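You operate a simulated robot arm through the tools that you are given. There is no shell and no other tool.

The job below is to be done with a simulated two-armed robot. You get a single attempt, and the scene is never put back.

Task
Roll the cart under the hoist and pump the cradle to the mark.
Fine: close the LOWER star knob; the cart goes to the rail's end stop and is braked before you pump; the pointer ends at the green mark.

It is judged by the outcome, as a careful person would: the job done as asked, and still so three seconds after it is handed in. It fails if anything else is knocked over, pushed out of place, dropped, spilled or broken.

Robot
Two 7-joint arms with fingered hands on one trunk that stands fixed in place. Base frame: the origin is at the foot of the trunk, x ahead of it, y to its left, z up. Lengths are in m, angles in rad, forces in N, time in s.
The left shoulder is at [0.03, 0.136, 1.005], the right one opposite. Each reaches about 1.253 m from its shoulder. Payload 5 kg a hand.
Tool frame (each hand has its own): the origin (TCP) lies between the finger pads and is the grasp point; the fingertips stand 0.042 m ahead of it; z points along the fingers, y is the line along which they close. The gripper opens to 0.208 m; its body begins 0.119 m behind the TCP. The gripper is a hand of 4 fingers: y runs from the thumb to the fingers, the wrist lies at [0, 0, -0.332] in the tool frame, and closing takes about 1.5 s.
Orientation is that of the tool frame in the base frame, as [roll, pitch, yaw] about the fixed x, y, z axes, in that order (R = Rz(yaw) Ry(pitch) Rx(roll)). With the fingers straight down and closing along the base's y, the tool's x points along the base's -x, its y along +y and its z along -z.

Tools
- The arms move only by the tool step_arm. It takes "left_commands", "right_commands" or both (then of equal length, played together; a hand with none holds still); each is a list of rows, each an object of numbers (a shift or turn left out is 0, a gripper value left out holds the last): "tx", "ty", "tz": the shift along the base's x, y, z in m; "ax", "ay", "az": the turn, a rotation vector about the base's x, y, z in rad. In form: [{"tx": .., "ty": .., "tz": .., "ax": .., "ay": .., "az": ..}, ...]. A call has 1 to 20 rows; each row is the pose to reach, as a shift and turn from the pose commanded when the call began. "left_grip" and "right_grip" are, for a hand that has rows, the finger opening in m, from 0 to 0.208, set as the call begins (left out, the last holds). Rows are played at 5 a second. More than 0.05 m and 0.15 rad between two rows, or a gripper value outside its range, and nothing of the call is played. Where a pose cannot be reached the arm comes as near as it can. A force on the tool above 90 N (or 10 N above the force at the start of the call, whichever is more), or a blocked arm, ends the call early, and 0.2 s more pass. Each finger travels about 0.072 m/s and halts on what it meets, pressing with about 22 N; the grip force reading is that of the motor and also rises with nothing between the fingers. The clock runs only during rows and for 0.2 s after the last one: add rows that repeat a pose to give the fingers time. It gives the time, the measured TCP pose, the force on the tool (base axes), the opening and the grip force at its end, in the units of the frame above (readings bear some noise), with the torque about the TCP (base axes, N m) and any sound that the robot's microphone picked up.
- Cameras (640 x 400 px; columns grow to the right, rows downward): "scene" is now at [0.0063, 0.065, 1.7229]; the picture's right is [0.87, -0.50, -0.00], its down [-0.40, -0.70, -0.59] and it looks along [0.29, 0.51, -0.81] (base axes); focal length 254 px, centre (320, 200). "left" rides on the left gripper at [-0.101, 0, -0.145] in its tool frame; the picture's right is [0.00, -1.00, 0.00], its down [0.82, 0.00, -0.57] and it looks along [0.57, 0.00, 0.82] (tool axes); focal length 261 px, centre (320, 200). "right" rides on the right gripper at [0.101, 0, -0.145] in its tool frame; the picture's right is [0.00, 1.00, 0.00], its down [-0.82, 0.00, -0.57] and it looks along [-0.57, 0.00, 0.82] (tool axes); focal length 261 px, centre (320, 200).
- snapshot(camera): a new picture of that camera. It takes no simulated time.
- lift_body(by): moves the trunk up (or, below 0, down) by that many m; the arms and the scene camera ride with it, the base frame stays. It gives what a move gives, with no picture.
- finger_targets(finger1, finger2, finger3, thumb_bend, hand): sets how far each is bent, from 0 (flat) to 1 (curled in); at 0.3 the hand is open as for a grip, at 0.7 the pads meet at the TCP. One left out holds its place. A second passes; each finger stops where it meets its share of the squeeze, and holds until it gets a number again. A gripper value or a shape takes the hand back. It gives what a move gives, with no picture; readings hold the bend of each and the force on the fingers (four entries, about 0 where the hand has none), thumb and palm.
- set_grasp(shape, hand): the hand has 4 fingers and takes this shape, open, in about a second: jaw (thumb against the fingers, like two jaws); tri (thumb and two fingers); tip (a fingertip pinch); poke (one finger out to press); point (the index stretched); flat (the hand flat); cup (the hand cupped); fist (a fist). The gripper value then closes the fingers along that shape, each until it touches; the sizes above hold for jaw. It gives what a move gives, with no picture.
- turn_head(pan, tilt): turns the head with the scene camera to pan (to the left, within 2.496 rad either way) and tilt (down, from -0.506 to 1.204), counted from straight ahead of the robot. It gives what a move gives.
- probe_pixels(camera, pixels): there is no depth. For up to 12 entries [column, row, z] of the newest picture of that camera ("zoom" is the newest enlarged one), the place [x, y] in the base frame at which the ray of that pixel passes the height z, good to about 0.003 m. It takes no simulated time.
- zoom(camera, box): a new picture of the part [left, top, right, bottom] of that camera's present view, enlarged. It takes no simulated time.
- finish_job(): hands the job in; it is judged then, once.

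Unless the task says otherwise, let go and move clear before handing in.

The tools are called after "Call:" as name(argument=value, ...) on one line, values as JSON. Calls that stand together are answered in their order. step_arm: Moves the arms, as the interface text tells. Its arguments: {"type":"object","properties":{"left_commands":{"type":"array","items":{"type":"object","properties":{"tx":{"type":"number"},"ty":{"type":"number"},"tz":{"type":"number"},"ax":{"type":"number"},"ay":{"type":"number"},"az":{"type":"number"}}}},"left_grip":{"type":"number"},"right_commands":{"type":"array","items":{"type":"object","properties":{"tx":{"type":"number"},"ty":{"type":"number"},"tz":{"type":"number"},"ax":{"type":"number"},"ay":{"type":"number"},"az":{"type":"number"}}}},"right_grip":{"type":"number"}},"required":[]} The other tools are called the same way: lift_body (by) moves the trunk up or down; set_grasp (shape, hand) gives the hand a shape; finger_targets (finger1, finger2, finger3, thumb_bend, hand) moves the fingers one by one; turn_head (pan, tilt) turns the head that bears the scene camera; snapshot (camera) takes a picture; probe_pixels (camera, pixels) gives the place at which the rays of pixels pass given heights; zoom (camera, box) takes an enlarged picture of a part of a camera's view; finish_job () hands the job in.

At the start:

```text
clock: 0.0
left_eef_pos: [0.527, 0.6036, 1.1281]
left_orientation: [-3.141, 0.001, -3.139]
left_force: [-0.5, 0.2, 0.4]
left_moment: [0.01, 0.01, 0.01]
left_width: 0.2079
left_gripper_force: 0.2
left_shape: jaw
left_bend: [0.3, 0.3, 0.3, 0.3]
left_finger forces: [0.0, 0.1, 0.0, 0.0, 0.1, 0.0]
right_eef_pos: [0.7476, 0.1258, 1.2067]
right_orientation: [-3.141, 0.0, -3.142]
right_force: [-0.2, 0.7, -0.4]
right_moment: [0.0, 0.01, -0.02]
right_width: 0.2077
right_gripper_force: 0.1
right_shape: jaw
right_bend: [0.3, 0.3, 0.3, 0.3]
right_finger forces: [0.0, 0.1, 0.1, 0.1, 0.0, 0.0]
trunk travel left (down, up): [-0.025, 0.465]
head pan, tilt (commanded): [1.047, 0.944]
```

scene: 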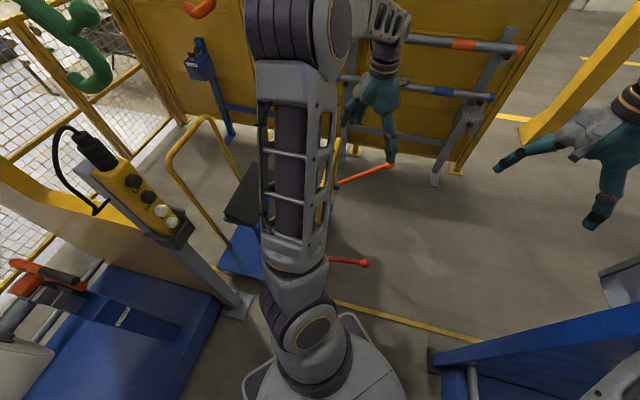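
right: 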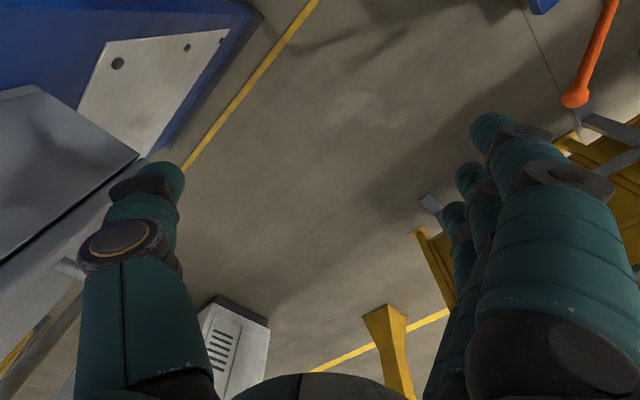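
left: 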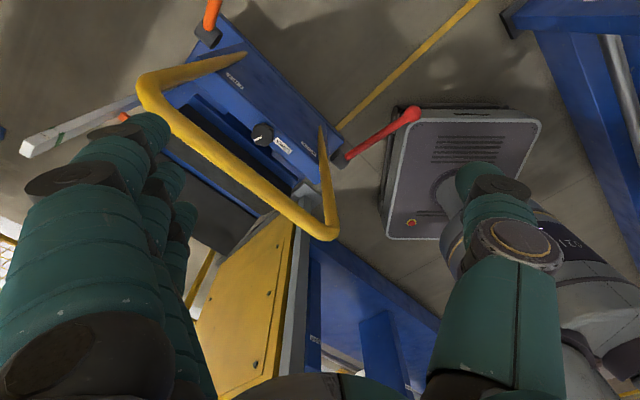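

The first pictures show a cart with a yellow push handle (left camera around 230,150) with red levers, a blue hoist base and a rack; I need a better overview before moving. I will turn the head to look around.

Call:
turn_head(pan=0.6, tilt=0.6)

Call:
snapshot(camera="scene")

```text
clock: 0.9
left_eef_pos: [0.5272, 0.6025, 1.1274]
left_orientation: [3.141, -0.001, 3.141]
left_force: [-0.8, 0.2, -0.3]
left_moment: [-0.01, 0.0, -0.02]
left_width: 0.2079
left_gripper_force: 0.0
left_shape: jaw
left_bend: [0.3, 0.3, 0.3, 0.3]
left_finger forces: [0.1, 0.0, 0.1, 0.0, 0.0, 0.0]
right_eef_pos: [0.7478, 0.1266, 1.2068]
right_orientation: [-3.14, 0.0, 3.14]
right_force: [0.1, 0.0, -0.3]
right_moment: [0.0, 0.0, 0.01]
right_width: 0.2077
right_gripper_force: 0.0
right_shape: jaw
right_bend: [0.3, 0.3, 0.3, 0.3]
right_finger forces: [0.0, 0.1, 0.1, 0.1, 0.0, 0.1]
trunk travel left (down, up): [-0.025, 0.465]
head pan, tilt (commanded): [0.6, 0.6]
```

```text
taken
```

scene: 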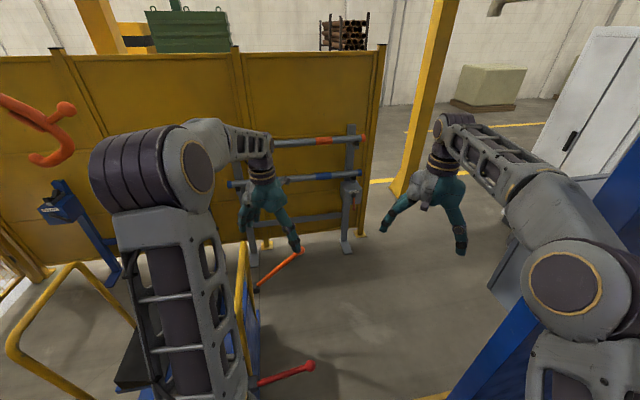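

The left arm blocks the view of the workstation; the cart with the yellow handle is behind it, and a rack with rods and bands stands behind. I'll pan further left and look.

Call:
turn_head(pan=1.5, tilt=0.5)

Call:
snapshot(camera="scene")

Call:
turn_head(pan=1.5, tilt=0.0)

Call:
snapshot(camera="scene")

Call:
turn_head(pan=1.5, tilt=1.1)

Call:
snapshot(camera="scene")

Call:
turn_head(pan=-0.5, tilt=0.8)

Call:
snapshot(camera="scene")

```text
clock: 2.1
left_eef_pos: [0.5273, 0.6041, 1.1286]
left_orientation: [-3.141, 0.001, 3.139]
left_force: [0.5, 0.2, 0.7]
left_moment: [0.02, 0.02, -0.03]
left_width: 0.2077
left_gripper_force: 0.1
left_shape: jaw
left_bend: [0.3, 0.3, 0.3, 0.3]
left_finger forces: [0.0, 0.0, 0.0, 0.1, 0.1, 0.0]
right_eef_pos: [0.7465, 0.1259, 1.2074]
right_orientation: [3.14, 0.0, -3.141]
right_force: [0.6, -0.2, 0.0]
right_moment: [-0.02, 0.02, 0.03]
right_width: 0.2078
right_gripper_force: 0.1
right_shape: jaw
right_bend: [0.3, 0.3, 0.3, 0.3]
right_finger forces: [0.0, 0.1, 0.0, 0.1, 0.0, 0.1]
trunk travel left (down, up): [-0.025, 0.465]
head pan, tilt (commanded): [1.499, 0.499]
```

```text
taken
```

scene: 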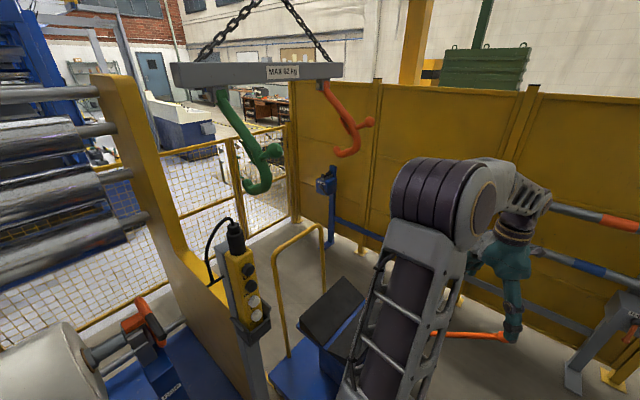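

```text
clock: 3.0
left_eef_pos: [0.5273, 0.6041, 1.129]
left_orientation: [-3.14, 0.0, -3.142]
left_force: [1.0, -0.9, 0.6]
left_moment: [0.0, 0.01, 0.02]
left_width: 0.2078
left_gripper_force: 0.0
left_shape: jaw
left_bend: [0.3, 0.3, 0.3, 0.3]
left_finger forces: [0.0, 0.0, 0.1, 0.0, 0.1, 0.0]
right_eef_pos: [0.7477, 0.1268, 1.2071]
right_orientation: [3.141, 0.0, -3.141]
right_force: [0.0, -0.3, -0.5]
right_moment: [0.02, 0.02, 0.02]
right_width: 0.2079
right_gripper_force: 0.0
right_shape: jaw
right_bend: [0.3, 0.3, 0.3, 0.3]
right_finger forces: [0.1, 0.0, 0.0, 0.0, 0.0, 0.0]
trunk travel left (down, up): [-0.025, 0.465]
head pan, tilt (commanded): [1.499, 0.0]
```

```text
taken
```

scene: 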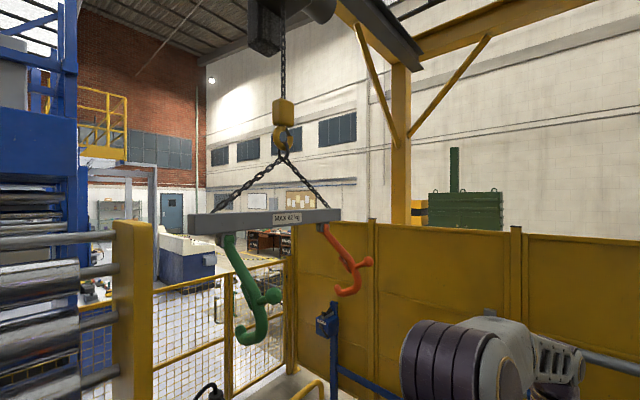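

```text
clock: 4.4
left_eef_pos: [0.5261, 0.6036, 1.1289]
left_orientation: [3.141, 0.001, -3.141]
left_force: [-0.2, -0.5, 0.0]
left_moment: [-0.02, -0.02, 0.01]
left_width: 0.2076
left_gripper_force: 0.0
left_shape: jaw
left_bend: [0.3, 0.3, 0.3, 0.3]
left_finger forces: [0.1, 0.0, 0.0, 0.1, 0.1, 0.0]
right_eef_pos: [0.7474, 0.1266, 1.2067]
right_orientation: [3.142, 0.001, 3.141]
right_force: [-0.8, 0.3, 0.5]
right_moment: [-0.03, 0.0, 0.01]
right_width: 0.2078
right_gripper_force: 0.1
right_shape: jaw
right_bend: [0.3, 0.3, 0.3, 0.3]
right_finger forces: [0.0, 0.0, 0.0, 0.0, 0.0, 0.0]
trunk travel left (down, up): [-0.025, 0.465]
head pan, tilt (commanded): [1.499, 1.1]
```

```text
taken
```

scene: 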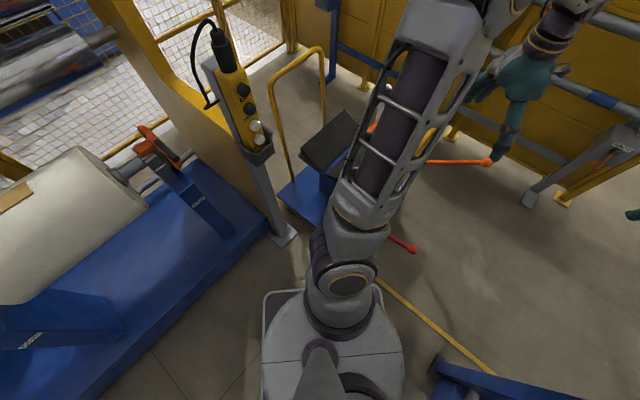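

```text
clock: 6.3
left_eef_pos: [0.5259, 0.6041, 1.1289]
left_orientation: [-3.14, -0.002, -3.141]
left_force: [0.1, -0.4, 0.8]
left_moment: [0.02, -0.02, -0.03]
left_width: 0.2079
left_gripper_force: 0.1
left_shape: jaw
left_bend: [0.3, 0.3, 0.3, 0.3]
left_finger forces: [0.1, 0.0, 0.0, 0.1, 0.0, 0.1]
right_eef_pos: [0.747, 0.1273, 1.2075]
right_orientation: [-3.141, -0.001, -3.141]
right_force: [-0.6, -1.2, 0.3]
right_moment: [0.0, 0.01, -0.01]
right_width: 0.2074
right_gripper_force: 0.2
right_shape: jaw
right_bend: [0.3, 0.3, 0.3, 0.3]
right_finger forces: [0.0, 0.0, 0.0, 0.0, 0.0, 0.1]
trunk travel left (down, up): [-0.025, 0.465]
head pan, tilt (commanded): [-0.499, 0.799]
```

```text
taken
```

scene: 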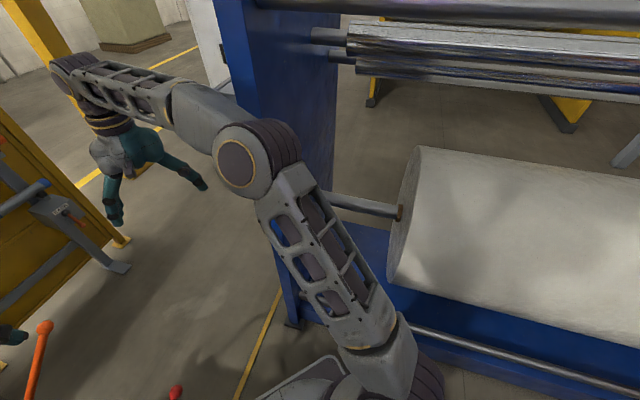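

The overview shows a cart with a yellow handle and lid-like cradle around (330,140) in the last downward view, a hoist beam with green and orange hooks, a pendant on a post, and rollers on both sides. I'll zoom into the left camera for labels on the cart.

Call:
zoom(camera="left", box=[120, 0, 440, 200])

Call:
turn_head(pan=1.2, tilt=0.75)

Call:
snapshot(camera="scene")

```text
2.00 times, centred on (280, 100) of left
```

zoom: 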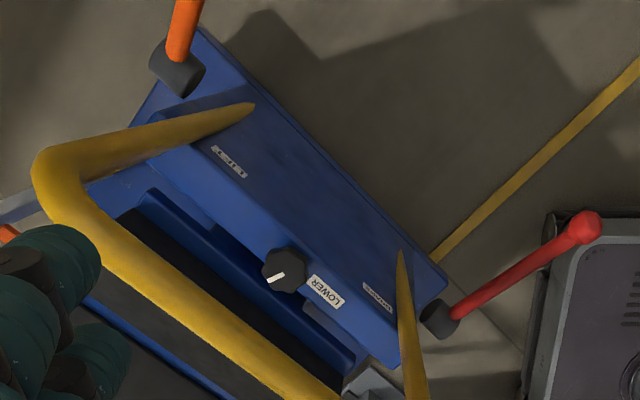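

```text
clock: 8.0
left_eef_pos: [0.526, 0.6033, 1.1286]
left_orientation: [-3.141, 0.0, 3.142]
left_force: [-1.3, 0.1, -0.5]
left_moment: [0.01, -0.04, 0.01]
left_width: 0.2078
left_gripper_force: 0.0
left_shape: jaw
left_bend: [0.3, 0.3, 0.3, 0.3]
left_finger forces: [0.0, 0.1, 0.1, 0.0, 0.0, 0.0]
right_eef_pos: [0.7486, 0.1272, 1.2067]
right_orientation: [-3.141, -0.001, -3.142]
right_force: [0.3, 0.2, -0.1]
right_moment: [0.0, -0.01, 0.01]
right_width: 0.2079
right_gripper_force: 0.1
right_shape: jaw
right_bend: [0.3, 0.3, 0.3, 0.3]
right_finger forces: [0.0, 0.0, 0.0, 0.0, 0.1, 0.0]
trunk travel left (down, up): [-0.025, 0.465]
head pan, tilt (commanded): [1.201, 0.75]
```

```text
taken
```

scene: 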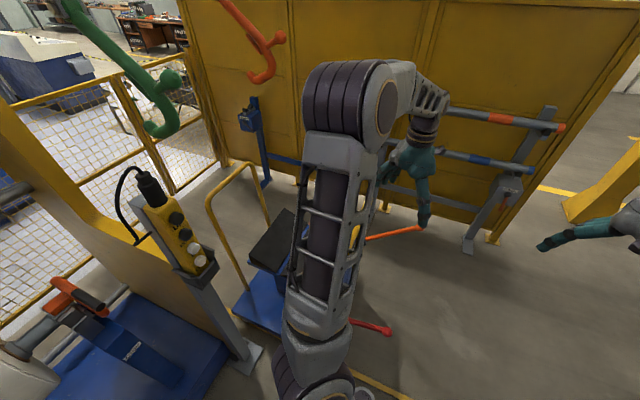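

I see LIFT (pump) at left, LOWER knob in the middle and BRAKE lever in red at right of the cart in the zoom. I'll move the left arm up and inward to clear the scene camera's view.

Call:
step_arm(left_commands=[{"ty": -0.025, "tz": 0.035}, {"ty": -0.05, "tz": 0.07}, {"ty": -0.075, "tz": 0.105}, {"ty": -0.1, "tz": 0.14}, {"ty": -0.125, "tz": 0.175}, {"ty": -0.15, "tz": 0.21}])

Call:
snapshot(camera="scene")

Call:
snapshot(camera="left")

```text
clock: 9.4
left_eef_pos: [0.5252, 0.4545, 1.3427]
left_orientation: [-3.14, 0.0, 3.14]
left_force: [-0.1, -0.8, 0.2]
left_moment: [0.08, -0.03, -0.01]
left_width: 0.2077
left_gripper_force: 0.0
left_shape: jaw
left_bend: [0.3, 0.3, 0.3, 0.3]
left_finger forces: [0.0, 0.1, 0.0, 0.1, 0.1, 0.1]
right_eef_pos: [0.747, 0.1261, 1.2073]
right_orientation: [-3.141, 0.002, -3.141]
right_force: [-0.1, -0.9, 0.3]
right_moment: [0.04, -0.04, -0.02]
right_width: 0.2078
right_gripper_force: 0.0
right_shape: jaw
right_bend: [0.3, 0.3, 0.3, 0.3]
right_finger forces: [0.0, 0.0, 0.0, 0.0, 0.0, 0.0]
trunk travel left (down, up): [-0.025, 0.465]
head pan, tilt (commanded): [1.201, 0.75]
```

```text
taken
```

scene: 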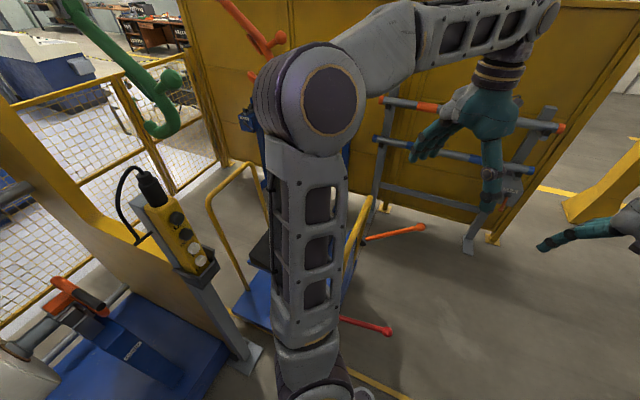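

```text
taken
```

left: 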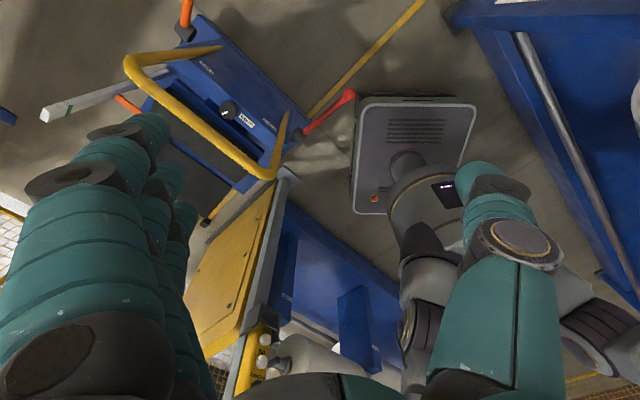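

The left upper arm still hides the cart; I need the right side clear to move the left arm further right. I'll look to the right to check the obstacles there.

Call:
turn_head(pan=-0.3, tilt=0.5)

Call:
snapshot(camera="scene")

Call:
turn_head(pan=-1.0, tilt=0.6)

Call:
snapshot(camera="scene")

```text
clock: 11.0
left_eef_pos: [0.5272, 0.4563, 1.3408]
left_orientation: [3.141, 0.001, 3.141]
left_force: [0.9, -0.5, -0.3]
left_moment: [0.01, 0.02, -0.02]
left_width: 0.2078
left_gripper_force: 0.1
left_shape: jaw
left_bend: [0.3, 0.3, 0.3, 0.3]
left_finger forces: [0.0, 0.0, 0.0, 0.0, 0.0, 0.0]
right_eef_pos: [0.7477, 0.1269, 1.2072]
right_orientation: [3.142, -0.001, -3.14]
right_force: [0.1, 0.6, 0.0]
right_moment: [0.02, 0.01, 0.0]
right_width: 0.2076
right_gripper_force: 0.0
right_shape: jaw
right_bend: [0.3, 0.3, 0.3, 0.3]
right_finger forces: [0.0, 0.0, 0.0, 0.0, 0.0, 0.1]
trunk travel left (down, up): [-0.025, 0.465]
head pan, tilt (commanded): [-0.3, 0.499]
```

```text
taken
```

scene: 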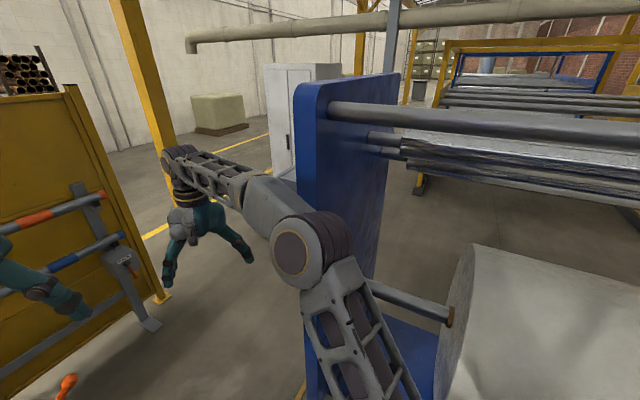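

```text
clock: 12.1
left_eef_pos: [0.527, 0.456, 1.34]
left_orientation: [3.141, 0.0, 3.141]
left_force: [0.4, 0.4, 0.1]
left_moment: [-0.01, 0.01, -0.03]
left_width: 0.2078
left_gripper_force: 0.0
left_shape: jaw
left_bend: [0.3, 0.3, 0.3, 0.3]
left_finger forces: [0.1, 0.0, 0.0, 0.1, 0.1, 0.0]
right_eef_pos: [0.7478, 0.126, 1.2066]
right_orientation: [3.14, -0.002, -3.142]
right_force: [0.3, -1.2, 0.6]
right_moment: [-0.01, -0.02, 0.01]
right_width: 0.2076
right_gripper_force: 0.0
right_shape: jaw
right_bend: [0.3, 0.3, 0.3, 0.3]
right_finger forces: [0.0, 0.1, 0.0, 0.0, 0.0, 0.0]
trunk travel left (down, up): [-0.025, 0.465]
head pan, tilt (commanded): [-1.0, 0.6]
```

```text
taken
```

scene: 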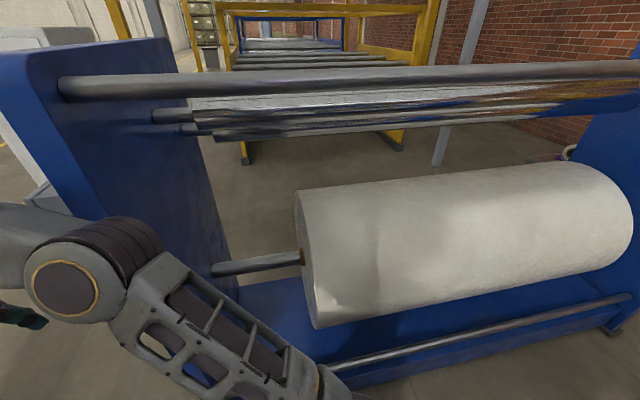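

The right side has a tall blue plate close to the right elbow, so I'll keep the right arm where it is. Next I'll zoom into the left camera around the cart (100,80)-(300,200), where a pale bar with a green mark shows at (65,108).

Call:
zoom(camera="left", box=[20, 20, 340, 220])

Call:
turn_head(pan=1.4, tilt=0.9)

Call:
snapshot(camera="scene")

Call:
zoom(camera="scene", box=[160, 60, 400, 300])

```text
2.00 times, centred on (180, 120) of left
```

zoom: 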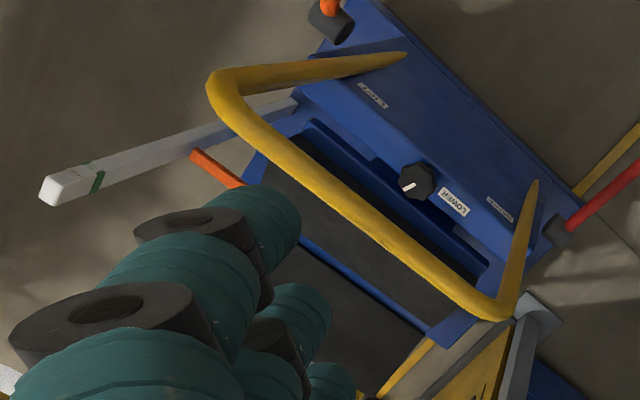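

```text
clock: 14.3
left_eef_pos: [0.526, 0.4558, 1.3396]
left_orientation: [3.141, -0.001, 3.141]
left_force: [0.0, -0.7, -0.1]
left_moment: [0.01, -0.03, -0.02]
left_width: 0.2077
left_gripper_force: 0.0
left_shape: jaw
left_bend: [0.3, 0.3, 0.3, 0.3]
left_finger forces: [0.0, 0.0, 0.0, 0.1, 0.0, 0.0]
right_eef_pos: [0.7474, 0.1269, 1.2071]
right_orientation: [3.141, 0.0, -3.141]
right_force: [-0.2, 0.6, -0.1]
right_moment: [0.0, -0.02, 0.01]
right_width: 0.2076
right_gripper_force: 0.1
right_shape: jaw
right_bend: [0.3, 0.3, 0.3, 0.3]
right_finger forces: [0.0, 0.0, 0.0, 0.0, 0.1, 0.1]
trunk travel left (down, up): [-0.025, 0.465]
head pan, tilt (commanded): [1.4, 0.901]
```

```text
taken
```

scene: 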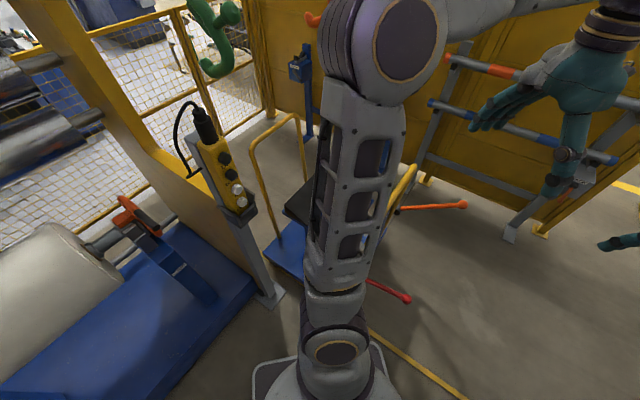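

```text
1.67 times, centred on (280, 180) of scene
```

zoom: 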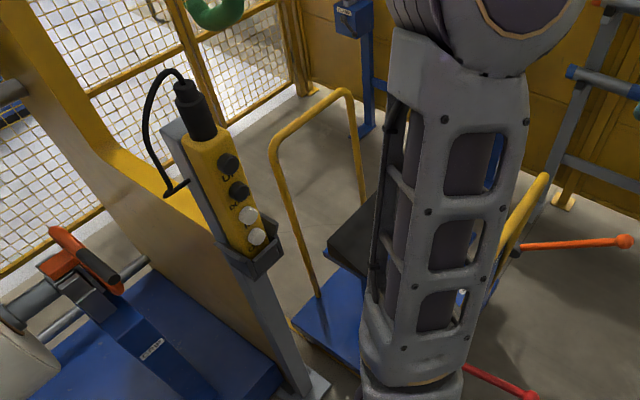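

The left arm's upper part still hides the cart body; extending the left hand forward should straighten the elbow and swing it out of the way. I'll move it forward and down through free space.

Call:
step_arm(left_commands=[{"tx": 0.03, "ty": 0.006, "tz": -0.03}, {"tx": 0.06, "ty": 0.012, "tz": -0.06}, {"tx": 0.09, "ty": 0.018, "tz": -0.09}, {"tx": 0.12, "ty": 0.024, "tz": -0.12}, {"tx": 0.15, "ty": 0.03, "tz": -0.15}, {"tx": 0.18, "ty": 0.036, "tz": -0.18}, {"tx": 0.21, "ty": 0.042, "tz": -0.21}, {"tx": 0.24, "ty": 0.048, "tz": -0.24}])

Call:
snapshot(camera="scene")

Call:
snapshot(camera="left")

```text
clock: 16.1
left_eef_pos: [0.7685, 0.5058, 1.0952]
left_orientation: [3.141, -0.003, -3.14]
left_force: [0.8, 0.3, -0.5]
left_moment: [-0.07, 0.18, -0.01]
left_width: 0.2081
left_gripper_force: 0.0
left_shape: jaw
left_bend: [0.3, 0.3, 0.3, 0.3]
left_finger forces: [0.0, 0.1, 0.0, 0.0, 0.1, 0.0]
right_eef_pos: [0.7486, 0.1279, 1.2056]
right_orientation: [-3.141, -0.001, 3.141]
right_force: [0.7, 0.8, -1.6]
right_moment: [-0.13, 0.18, -0.02]
right_width: 0.2078
right_gripper_force: 0.0
right_shape: jaw
right_bend: [0.3, 0.3, 0.3, 0.3]
right_finger forces: [0.1, 0.0, 0.0, 0.1, 0.0, 0.0]
trunk travel left (down, up): [-0.025, 0.465]
head pan, tilt (commanded): [1.4, 0.901]
```

```text
taken
```

scene: 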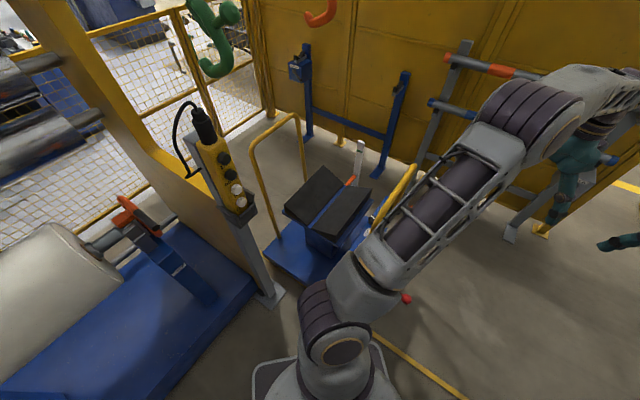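

```text
taken
```

left: 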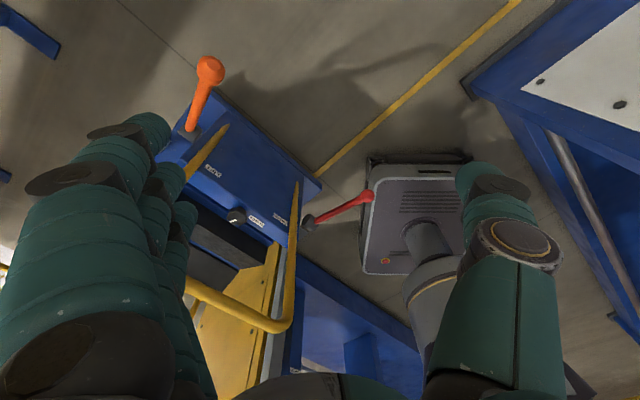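

Now the cradle (black V pads at about (330,200)) and part of the scale post (357,165) are visible. I'll zoom in on it in the scene view.

Call:
zoom(camera="scene", box=[240, 100, 440, 300])

Call:
zoom(camera="left", box=[140, 40, 400, 300])

```text
2.00 times, centred on (340, 200) of scene
```

zoom: 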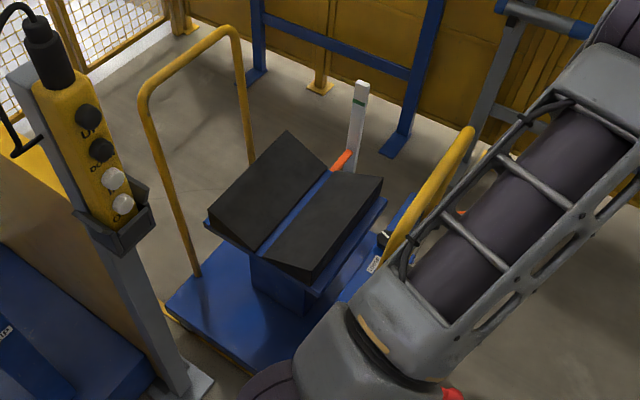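

```text
1.54 times, centred on (270, 170) of left
```

zoom: 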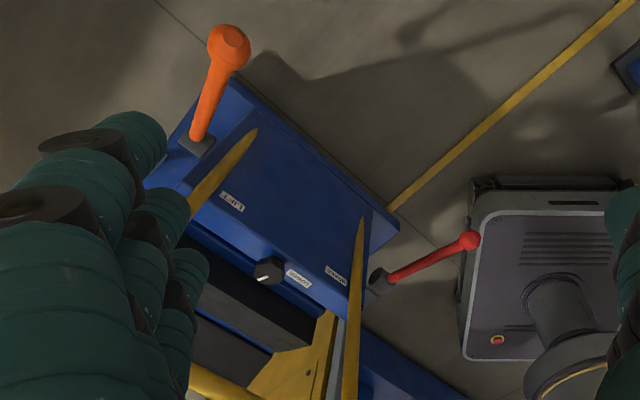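

The white post with the green mark is at zoom (360,95), the orange pointer at (340,160), and the cart's LIFT lever, LOWER knob and BRAKE lever face the robot's front. Next I'll probe floor points to find the rail direction.

Call:
probe_pixels(camera="left", pixels=[[520, 0, 0], [418, 85, 0], [320, 172, 0], [285, 325, 0.873], [370, 195, 0.3], [370, 195, 0.4], [305, 220, 0.3], [305, 220, 0.4], [210, 70, 0.6], [210, 70, 0.8], [236, 215, 0.45], [236, 215, 0.55]])

Call:
snapshot(camera="scene")

Call:
probe_pixels(camera="scene", pixels=[[385, 350, 0], [470, 395, 0], [265, 262, 0], [255, 145, 0.87], [295, 118, 0.87], [360, 145, 0.5], [360, 145, 0.7], [355, 178, 0.5], [285, 300, 0]])

```text
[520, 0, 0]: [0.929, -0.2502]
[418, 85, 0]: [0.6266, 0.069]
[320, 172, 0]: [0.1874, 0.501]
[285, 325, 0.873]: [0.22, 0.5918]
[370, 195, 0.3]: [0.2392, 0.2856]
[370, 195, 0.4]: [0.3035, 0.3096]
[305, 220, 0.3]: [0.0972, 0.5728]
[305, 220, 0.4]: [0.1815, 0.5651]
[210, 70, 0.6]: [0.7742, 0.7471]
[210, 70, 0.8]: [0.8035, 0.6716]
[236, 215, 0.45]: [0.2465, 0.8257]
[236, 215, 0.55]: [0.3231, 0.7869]
```

```text
taken
```

scene: 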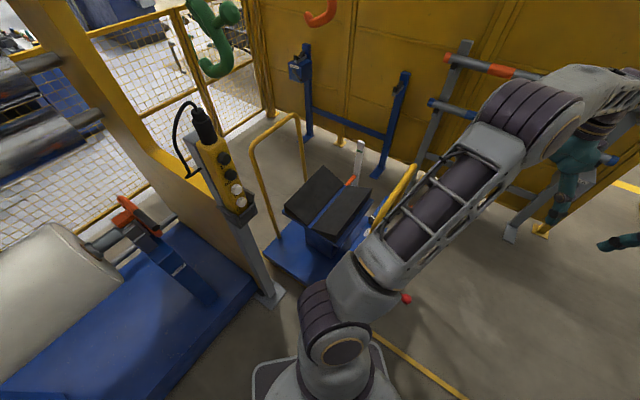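

```text
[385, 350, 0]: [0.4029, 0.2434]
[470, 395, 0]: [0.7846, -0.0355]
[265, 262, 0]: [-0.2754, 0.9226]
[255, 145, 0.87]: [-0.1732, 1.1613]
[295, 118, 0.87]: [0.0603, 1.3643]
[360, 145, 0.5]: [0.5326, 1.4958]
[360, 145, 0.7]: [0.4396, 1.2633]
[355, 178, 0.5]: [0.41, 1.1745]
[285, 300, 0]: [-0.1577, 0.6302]
```

From triangulation: near handle bar runs about (0.28,0.59)–(0.556,0.843) at z 0.87, LOWER knob near (0.40,0.75,0.65), LIFT lever tip near (0.80,0.67,0.78), brake tip near (0.425,0.35,0.57). I'll bring the left camera in front of the panel to read the controls.

Call:
step_arm(left_commands=[{"tx": -0.03, "ty": 0.008, "tz": -0.013, "az": -0.122}, {"tx": -0.06, "ty": 0.016, "tz": -0.027, "az": -0.244}, {"tx": -0.09, "ty": 0.024, "tz": -0.041, "az": -0.366}, {"tx": -0.12, "ty": 0.032, "tz": -0.054, "az": -0.488}, {"tx": -0.15, "ty": 0.04, "tz": -0.068, "az": -0.61}, {"tx": -0.18, "ty": 0.047, "tz": -0.082, "az": -0.732}, {"tx": -0.2085, "ty": 0.054, "tz": -0.095, "az": -0.855}])

Call:
snapshot(camera="left")

Call:
snapshot(camera="scene")

```text
clock: 17.7
left_eef_pos: [0.5566, 0.5539, 1.0023]
left_orientation: [3.14, 0.0, 2.282]
left_force: [-0.2, 1.2, -0.5]
left_moment: [0.0, -0.02, -0.03]
left_width: 0.2077
left_gripper_force: 0.1
left_shape: jaw
left_bend: [0.3, 0.3, 0.3, 0.3]
left_finger forces: [0.1, 0.1, 0.0, 0.0, 0.0, 0.1]
right_eef_pos: [0.7468, 0.1274, 1.2076]
right_orientation: [3.141, -0.001, 3.141]
right_force: [-0.4, 0.4, 0.8]
right_moment: [-0.04, -0.04, 0.03]
right_width: 0.2078
right_gripper_force: 0.0
right_shape: jaw
right_bend: [0.3, 0.3, 0.3, 0.3]
right_finger forces: [0.0, 0.1, 0.1, 0.0, 0.1, 0.0]
trunk travel left (down, up): [-0.025, 0.465]
head pan, tilt (commanded): [1.4, 0.901]
```

```text
taken
```

left: 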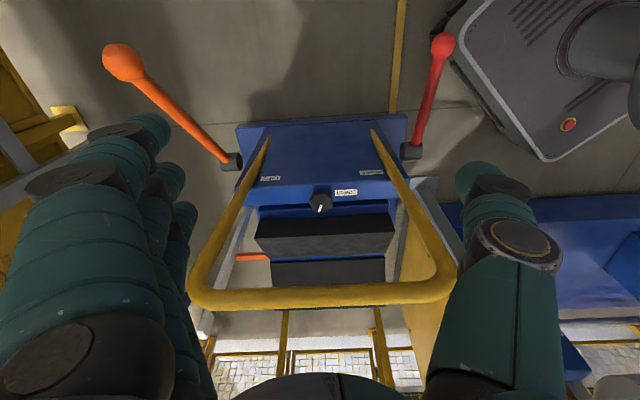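

```text
taken
```

scene: 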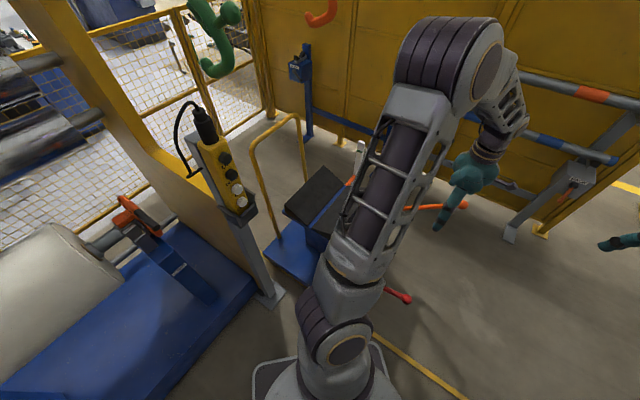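

The left camera now looks straight along the cart axis: LIFT lever (125,65) to pivot (230,160), knob (320,203), brake (440,45) to pivot (412,150). I'll zoom in on the panel.

Call:
zoom(camera="left", box=[230, 110, 420, 230])

Call:
zoom(camera="left", box=[290, 170, 370, 220])

Call:
zoom(camera="left", box=[340, 20, 500, 180])

```text
3.33 times, centred on (325, 170) of left
```

zoom: 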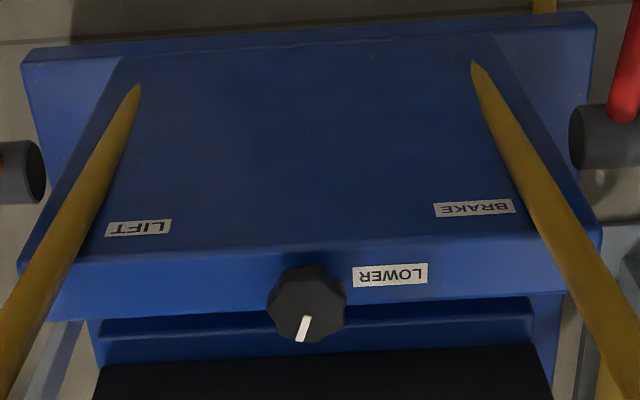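

```text
8.00 times, centred on (330, 195) of left
```

zoom: 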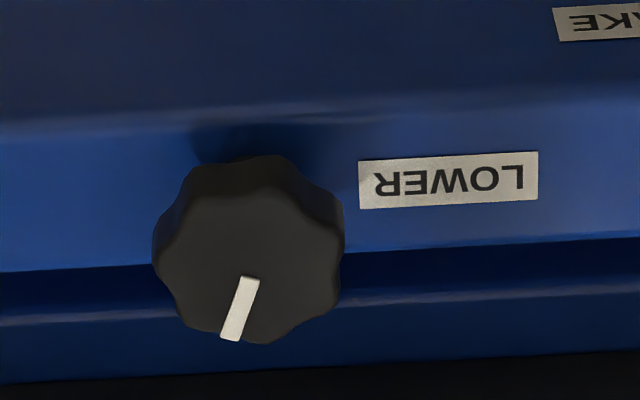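

```text
2.50 times, centred on (420, 100) of left
```

zoom: 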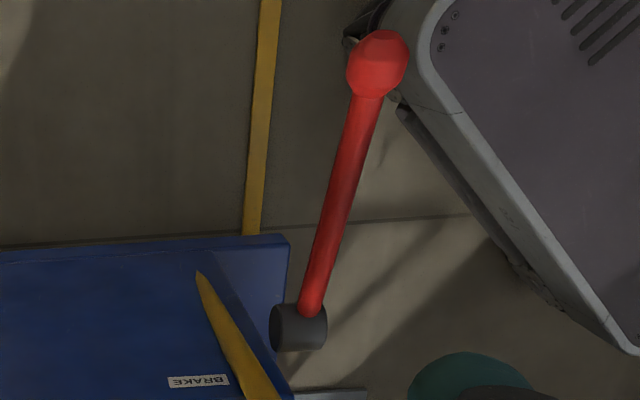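

The knob's axis looks vertical with its white mark pointing toward the cradle; labels read LIFT, LOWER, BRAKE. I'll inspect the far end of the cart and the floor for the rail end stop.

Call:
zoom(camera="scene", box=[220, 100, 380, 300])

Call:
turn_head(pan=1.75, tilt=0.8)

Call:
snapshot(camera="scene")

Call:
zoom(camera="scene", box=[280, 120, 520, 320])

```text
2.00 times, centred on (300, 200) of scene
```

zoom: 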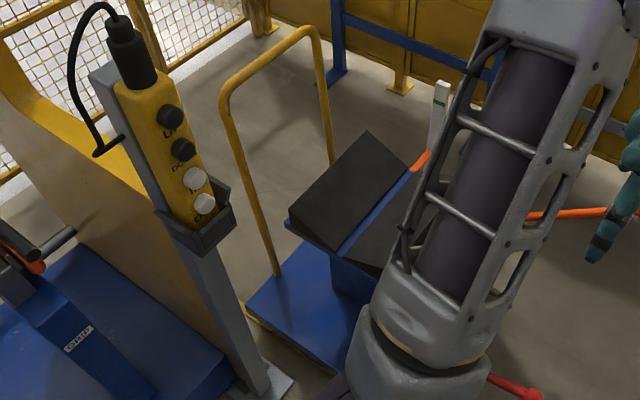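

```text
clock: 18.5
left_eef_pos: [0.5589, 0.5547, 1.0024]
left_orientation: [3.14, 0.0, 2.288]
left_force: [0.2, -0.2, -0.4]
left_moment: [-0.01, 0.01, 0.04]
left_width: 0.2079
left_gripper_force: 0.1
left_shape: jaw
left_bend: [0.3, 0.3, 0.3, 0.3]
left_finger forces: [0.0, 0.0, 0.0, 0.0, 0.0, 0.0]
right_eef_pos: [0.7472, 0.126, 1.2078]
right_orientation: [-3.141, 0.0, -3.141]
right_force: [0.1, 0.4, -0.2]
right_moment: [-0.04, 0.01, -0.01]
right_width: 0.2079
right_gripper_force: 0.1
right_shape: jaw
right_bend: [0.3, 0.3, 0.3, 0.3]
right_finger forces: [0.0, 0.1, 0.1, 0.0, 0.0, 0.0]
trunk travel left (down, up): [-0.025, 0.465]
head pan, tilt (commanded): [1.751, 0.799]
```

```text
taken
```

scene: 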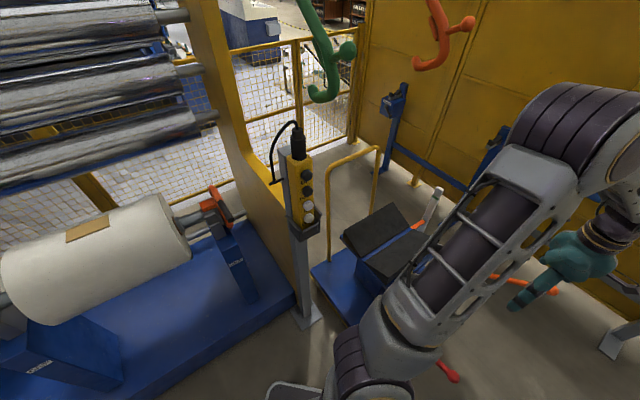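

```text
2.00 times, centred on (400, 220) of scene
```

zoom: 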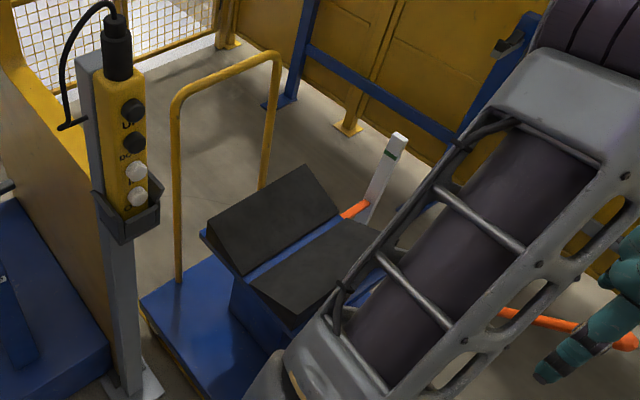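

The pendant stand is right next to the cart's path and the hooks hang at about (325,80) and (440,40). I'll lift the trunk a bit to get parallax and locate the hooks and stand.

Call:
lift_body(by=0.15)

Call:
snapshot(camera="scene")

Call:
snapshot(camera="left")

```text
clock: 20.3
left_eef_pos: [0.5577, 0.5541, 1.1528]
left_orientation: [3.141, 0.0, 2.288]
left_force: [0.0, 0.5, 0.2]
left_moment: [0.02, 0.0, -0.02]
left_width: 0.2079
left_gripper_force: 0.1
left_shape: jaw
left_bend: [0.3, 0.3, 0.3, 0.3]
left_finger forces: [0.0, 0.1, 0.1, 0.0, 0.0, 0.0]
right_eef_pos: [0.7479, 0.1264, 1.3558]
right_orientation: [3.141, 0.0, -3.139]
right_force: [0.2, 0.1, 0.4]
right_moment: [-0.04, 0.02, -0.01]
right_width: 0.208
right_gripper_force: 0.0
right_shape: jaw
right_bend: [0.3, 0.3, 0.3, 0.3]
right_finger forces: [0.0, 0.1, 0.0, 0.0, 0.0, 0.1]
trunk travel left (down, up): [-0.175, 0.315]
head pan, tilt (commanded): [1.751, 0.799]
```

```text
taken
```

scene: 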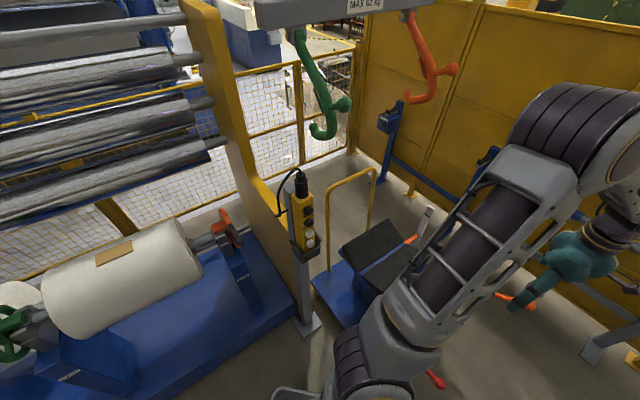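

```text
taken
```

left: 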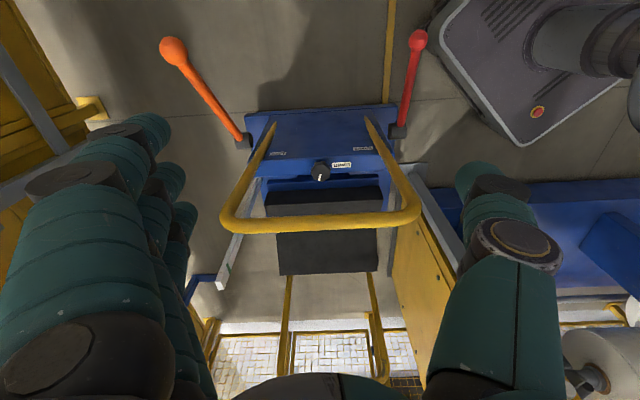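

Triangulation puts the green hook bottom near (-0.145,0.96,1.33), the orange near (0.257,1.29,1.35), so the hoist centre is about 0.23 m further along the cart axis. I'll zoom for the rail and end stop near the cart's far end and on the floor.

Call:
zoom(camera="scene", box=[290, 150, 450, 350])

Call:
zoom(camera="left", box=[180, 160, 440, 400])

```text
2.00 times, centred on (370, 250) of scene
```

zoom: 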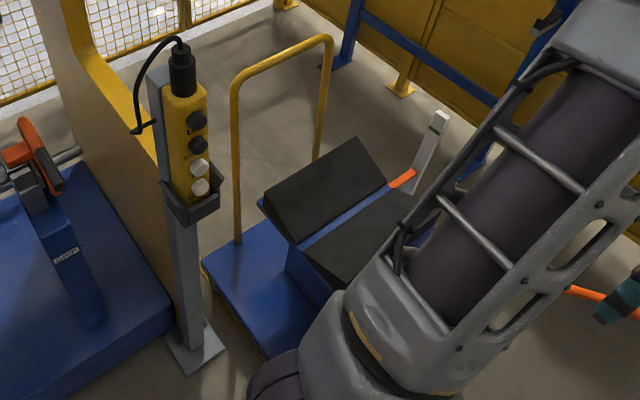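

```text
1.67 times, centred on (310, 280) of left
```

zoom: 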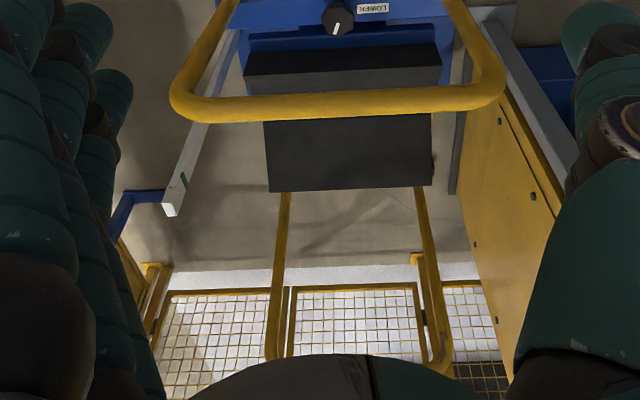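

Knob sits at about (0.392,0.747,0.65), bar above at z≈0.935 and 0.05 m closer to the operator's side. Before choosing the approach I want to see the hand's bulk and whether its camera sticks out, so I'll zoom on the left hand.

Call:
turn_head(pan=0.8, tilt=0.7)

Call:
snapshot(camera="scene")

Call:
snapshot(camera="right")

```text
clock: 21.5
left_eef_pos: [0.5583, 0.553, 1.1524]
left_orientation: [3.14, 0.001, 2.286]
left_force: [-0.2, 0.0, -0.3]
left_moment: [0.06, 0.0, 0.01]
left_width: 0.2079
left_gripper_force: 0.1
left_shape: jaw
left_bend: [0.3, 0.3, 0.3, 0.3]
left_finger forces: [0.0, 0.0, 0.1, 0.0, 0.0, 0.0]
right_eef_pos: [0.7475, 0.1259, 1.3581]
right_orientation: [-3.14, 0.001, 3.141]
right_force: [-0.2, -0.3, -0.5]
right_moment: [-0.01, -0.01, -0.04]
right_width: 0.2079
right_gripper_force: 0.0
right_shape: jaw
right_bend: [0.3, 0.3, 0.3, 0.3]
right_finger forces: [0.0, 0.0, 0.0, 0.0, 0.0, 0.1]
trunk travel left (down, up): [-0.175, 0.315]
head pan, tilt (commanded): [0.799, 0.7]
```

```text
taken
```

scene: 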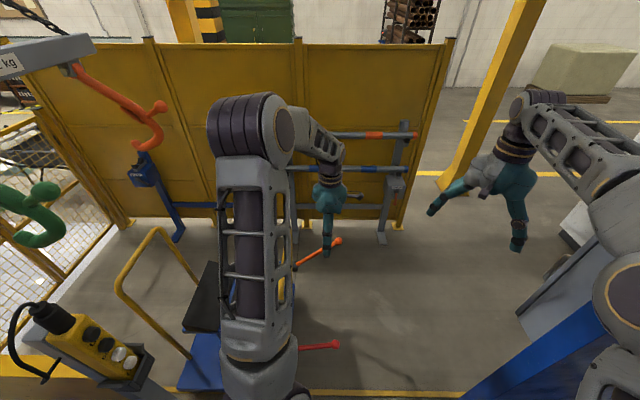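

```text
taken
```

right: 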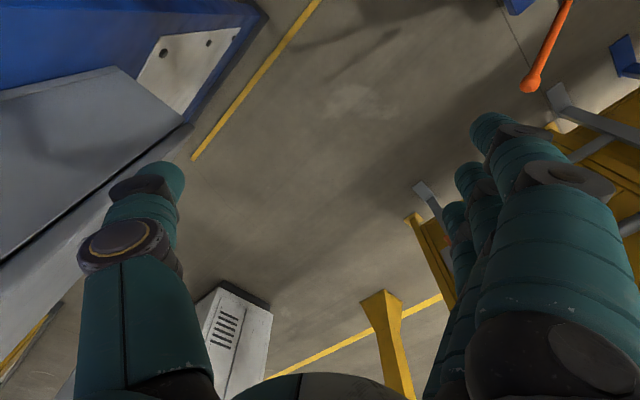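

No camera body is visible on the hands. I'll approach the knob from above on the cradle side of the bar, leaning the hand 20° away from the bar; first move is to above the cradle edge at z 1.12.

Call:
step_arm(left_commands=[{"tx": -0.03, "ty": 0.0346, "tz": -0.0046, "ax": -0.0376, "ay": -0.0328}, {"tx": -0.06, "ty": 0.0693, "tz": -0.0093, "ax": -0.0751, "ay": -0.0656}, {"tx": -0.09, "ty": 0.104, "tz": -0.014, "ax": -0.1127, "ay": -0.0984}, {"tx": -0.119, "ty": 0.1386, "tz": -0.0186, "ax": -0.1503, "ay": -0.1313}, {"tx": -0.149, "ty": 0.1732, "tz": -0.0232, "ax": -0.1879, "ay": -0.1641}, {"tx": -0.179, "ty": 0.2079, "tz": -0.0279, "ax": -0.2254, "ay": -0.1969}, {"tx": -0.209, "ty": 0.2425, "tz": -0.0325, "ax": -0.263, "ay": -0.2297}], left_grip=0.13)

Call:
snapshot(camera="left")

Call:
turn_head(pan=1.2, tilt=0.8)

Call:
snapshot(camera="scene")

```text
clock: 23.1
left_eef_pos: [0.35, 0.7948, 1.1171]
left_orientation: [-3.14, 0.351, 2.284]
left_force: [1.2, -0.2, -0.8]
left_moment: [-0.03, 0.11, -0.06]
left_width: 0.1304
left_gripper_force: 0.0
left_shape: jaw
left_bend: [0.31, 0.31, 0.31, 0.67]
left_finger forces: [0.0, 0.0, 0.1, 0.0, 0.0, 0.0]
right_eef_pos: [0.7471, 0.1292, 1.3578]
right_orientation: [-3.14, 0.0, -3.141]
right_force: [-0.7, 2.4, 1.7]
right_moment: [-0.24, -0.16, 0.0]
right_width: 0.2079
right_gripper_force: 0.0
right_shape: jaw
right_bend: [0.3, 0.3, 0.3, 0.3]
right_finger forces: [0.0, 0.0, 0.1, 0.1, 0.1, 0.0]
trunk travel left (down, up): [-0.175, 0.315]
head pan, tilt (commanded): [0.799, 0.7]
```

```text
taken
```

left: 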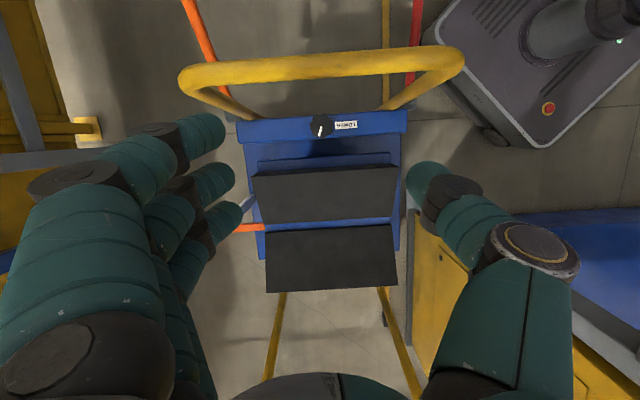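

```text
clock: 24.0
left_eef_pos: [0.3481, 0.793, 1.1187]
left_orientation: [-3.14, 0.35, 2.286]
left_force: [0.2, 0.0, -0.3]
left_moment: [-0.04, -0.03, -0.01]
left_width: 0.1306
left_gripper_force: 0.1
left_shape: jaw
left_bend: [0.31, 0.31, 0.31, 0.67]
left_finger forces: [0.0, 0.0, 0.0, 0.1, 0.1, 0.0]
right_eef_pos: [0.7471, 0.1265, 1.3576]
right_orientation: [-3.14, 0.0, 3.141]
right_force: [-0.2, 0.5, 0.6]
right_moment: [-0.05, -0.01, -0.02]
right_width: 0.2077
right_gripper_force: 0.0
right_shape: jaw
right_bend: [0.3, 0.3, 0.3, 0.3]
right_finger forces: [0.1, 0.0, 0.0, 0.0, 0.0, 0.0]
trunk travel left (down, up): [-0.175, 0.315]
head pan, tilt (commanded): [1.201, 0.799]
```

```text
taken
```

scene: 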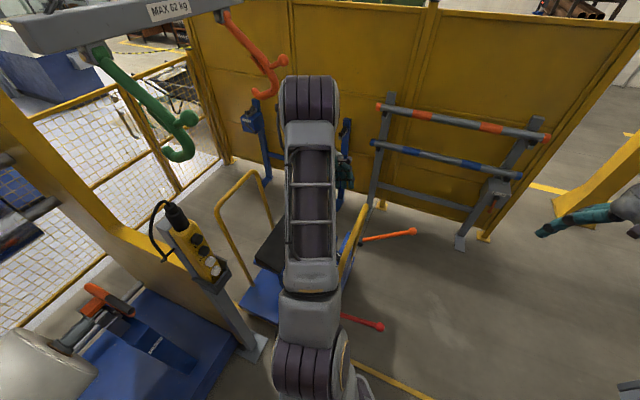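

The left picture shows the knob at (321,125), the bar at row 68 and the near pad edge at row 170, giving knob ≈ (0.389,0.748). I'll descend straight down to z≈0.76, still 0.065 m beyond the knob.

Call:
step_arm(left_commands=[{"tz": -0.045}, {"tz": -0.09}, {"tz": -0.135}, {"tz": -0.18}, {"tz": -0.225}, {"tz": -0.27}, {"tz": -0.315}, {"tz": -0.355}])

Call:
snapshot(camera="left")

Call:
snapshot(camera="scene")

```text
clock: 25.8
left_eef_pos: [0.3479, 0.7989, 0.7622]
left_orientation: [3.14, 0.35, 2.286]
left_force: [0.2, 1.9, 0.8]
left_moment: [-0.19, 0.08, -0.05]
left_width: 0.1302
left_gripper_force: 0.1
left_shape: jaw
left_bend: [0.31, 0.31, 0.31, 0.67]
left_finger forces: [0.1, 0.0, 0.1, 0.1, 0.0, 0.1]
right_eef_pos: [0.7471, 0.1288, 1.356]
right_orientation: [-3.141, -0.001, -3.141]
right_force: [0.6, 1.1, 0.6]
right_moment: [-0.15, -0.03, -0.02]
right_width: 0.2078
right_gripper_force: 0.1
right_shape: jaw
right_bend: [0.3, 0.3, 0.3, 0.3]
right_finger forces: [0.0, 0.1, 0.0, 0.0, 0.0, 0.0]
trunk travel left (down, up): [-0.175, 0.315]
head pan, tilt (commanded): [1.201, 0.799]
```

```text
taken
```

left: 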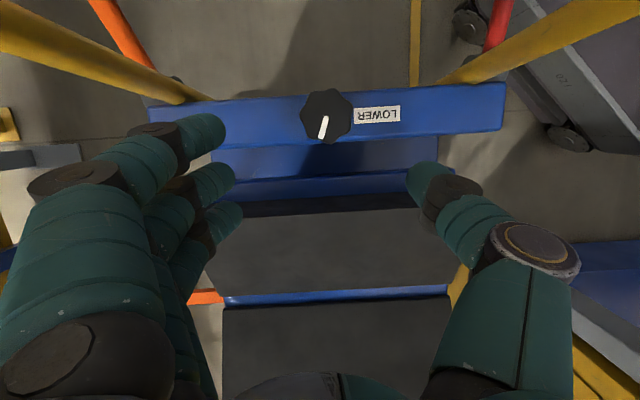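

```text
taken
```

scene: 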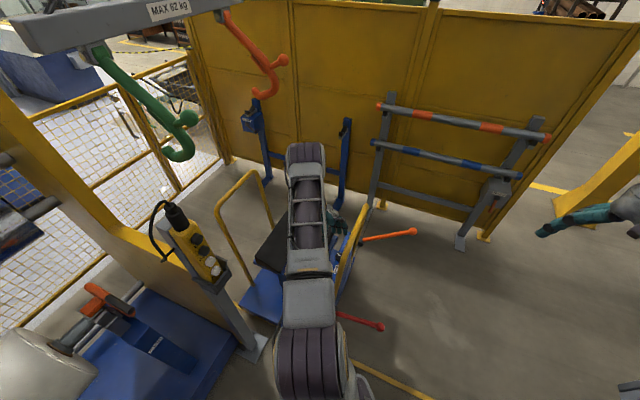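

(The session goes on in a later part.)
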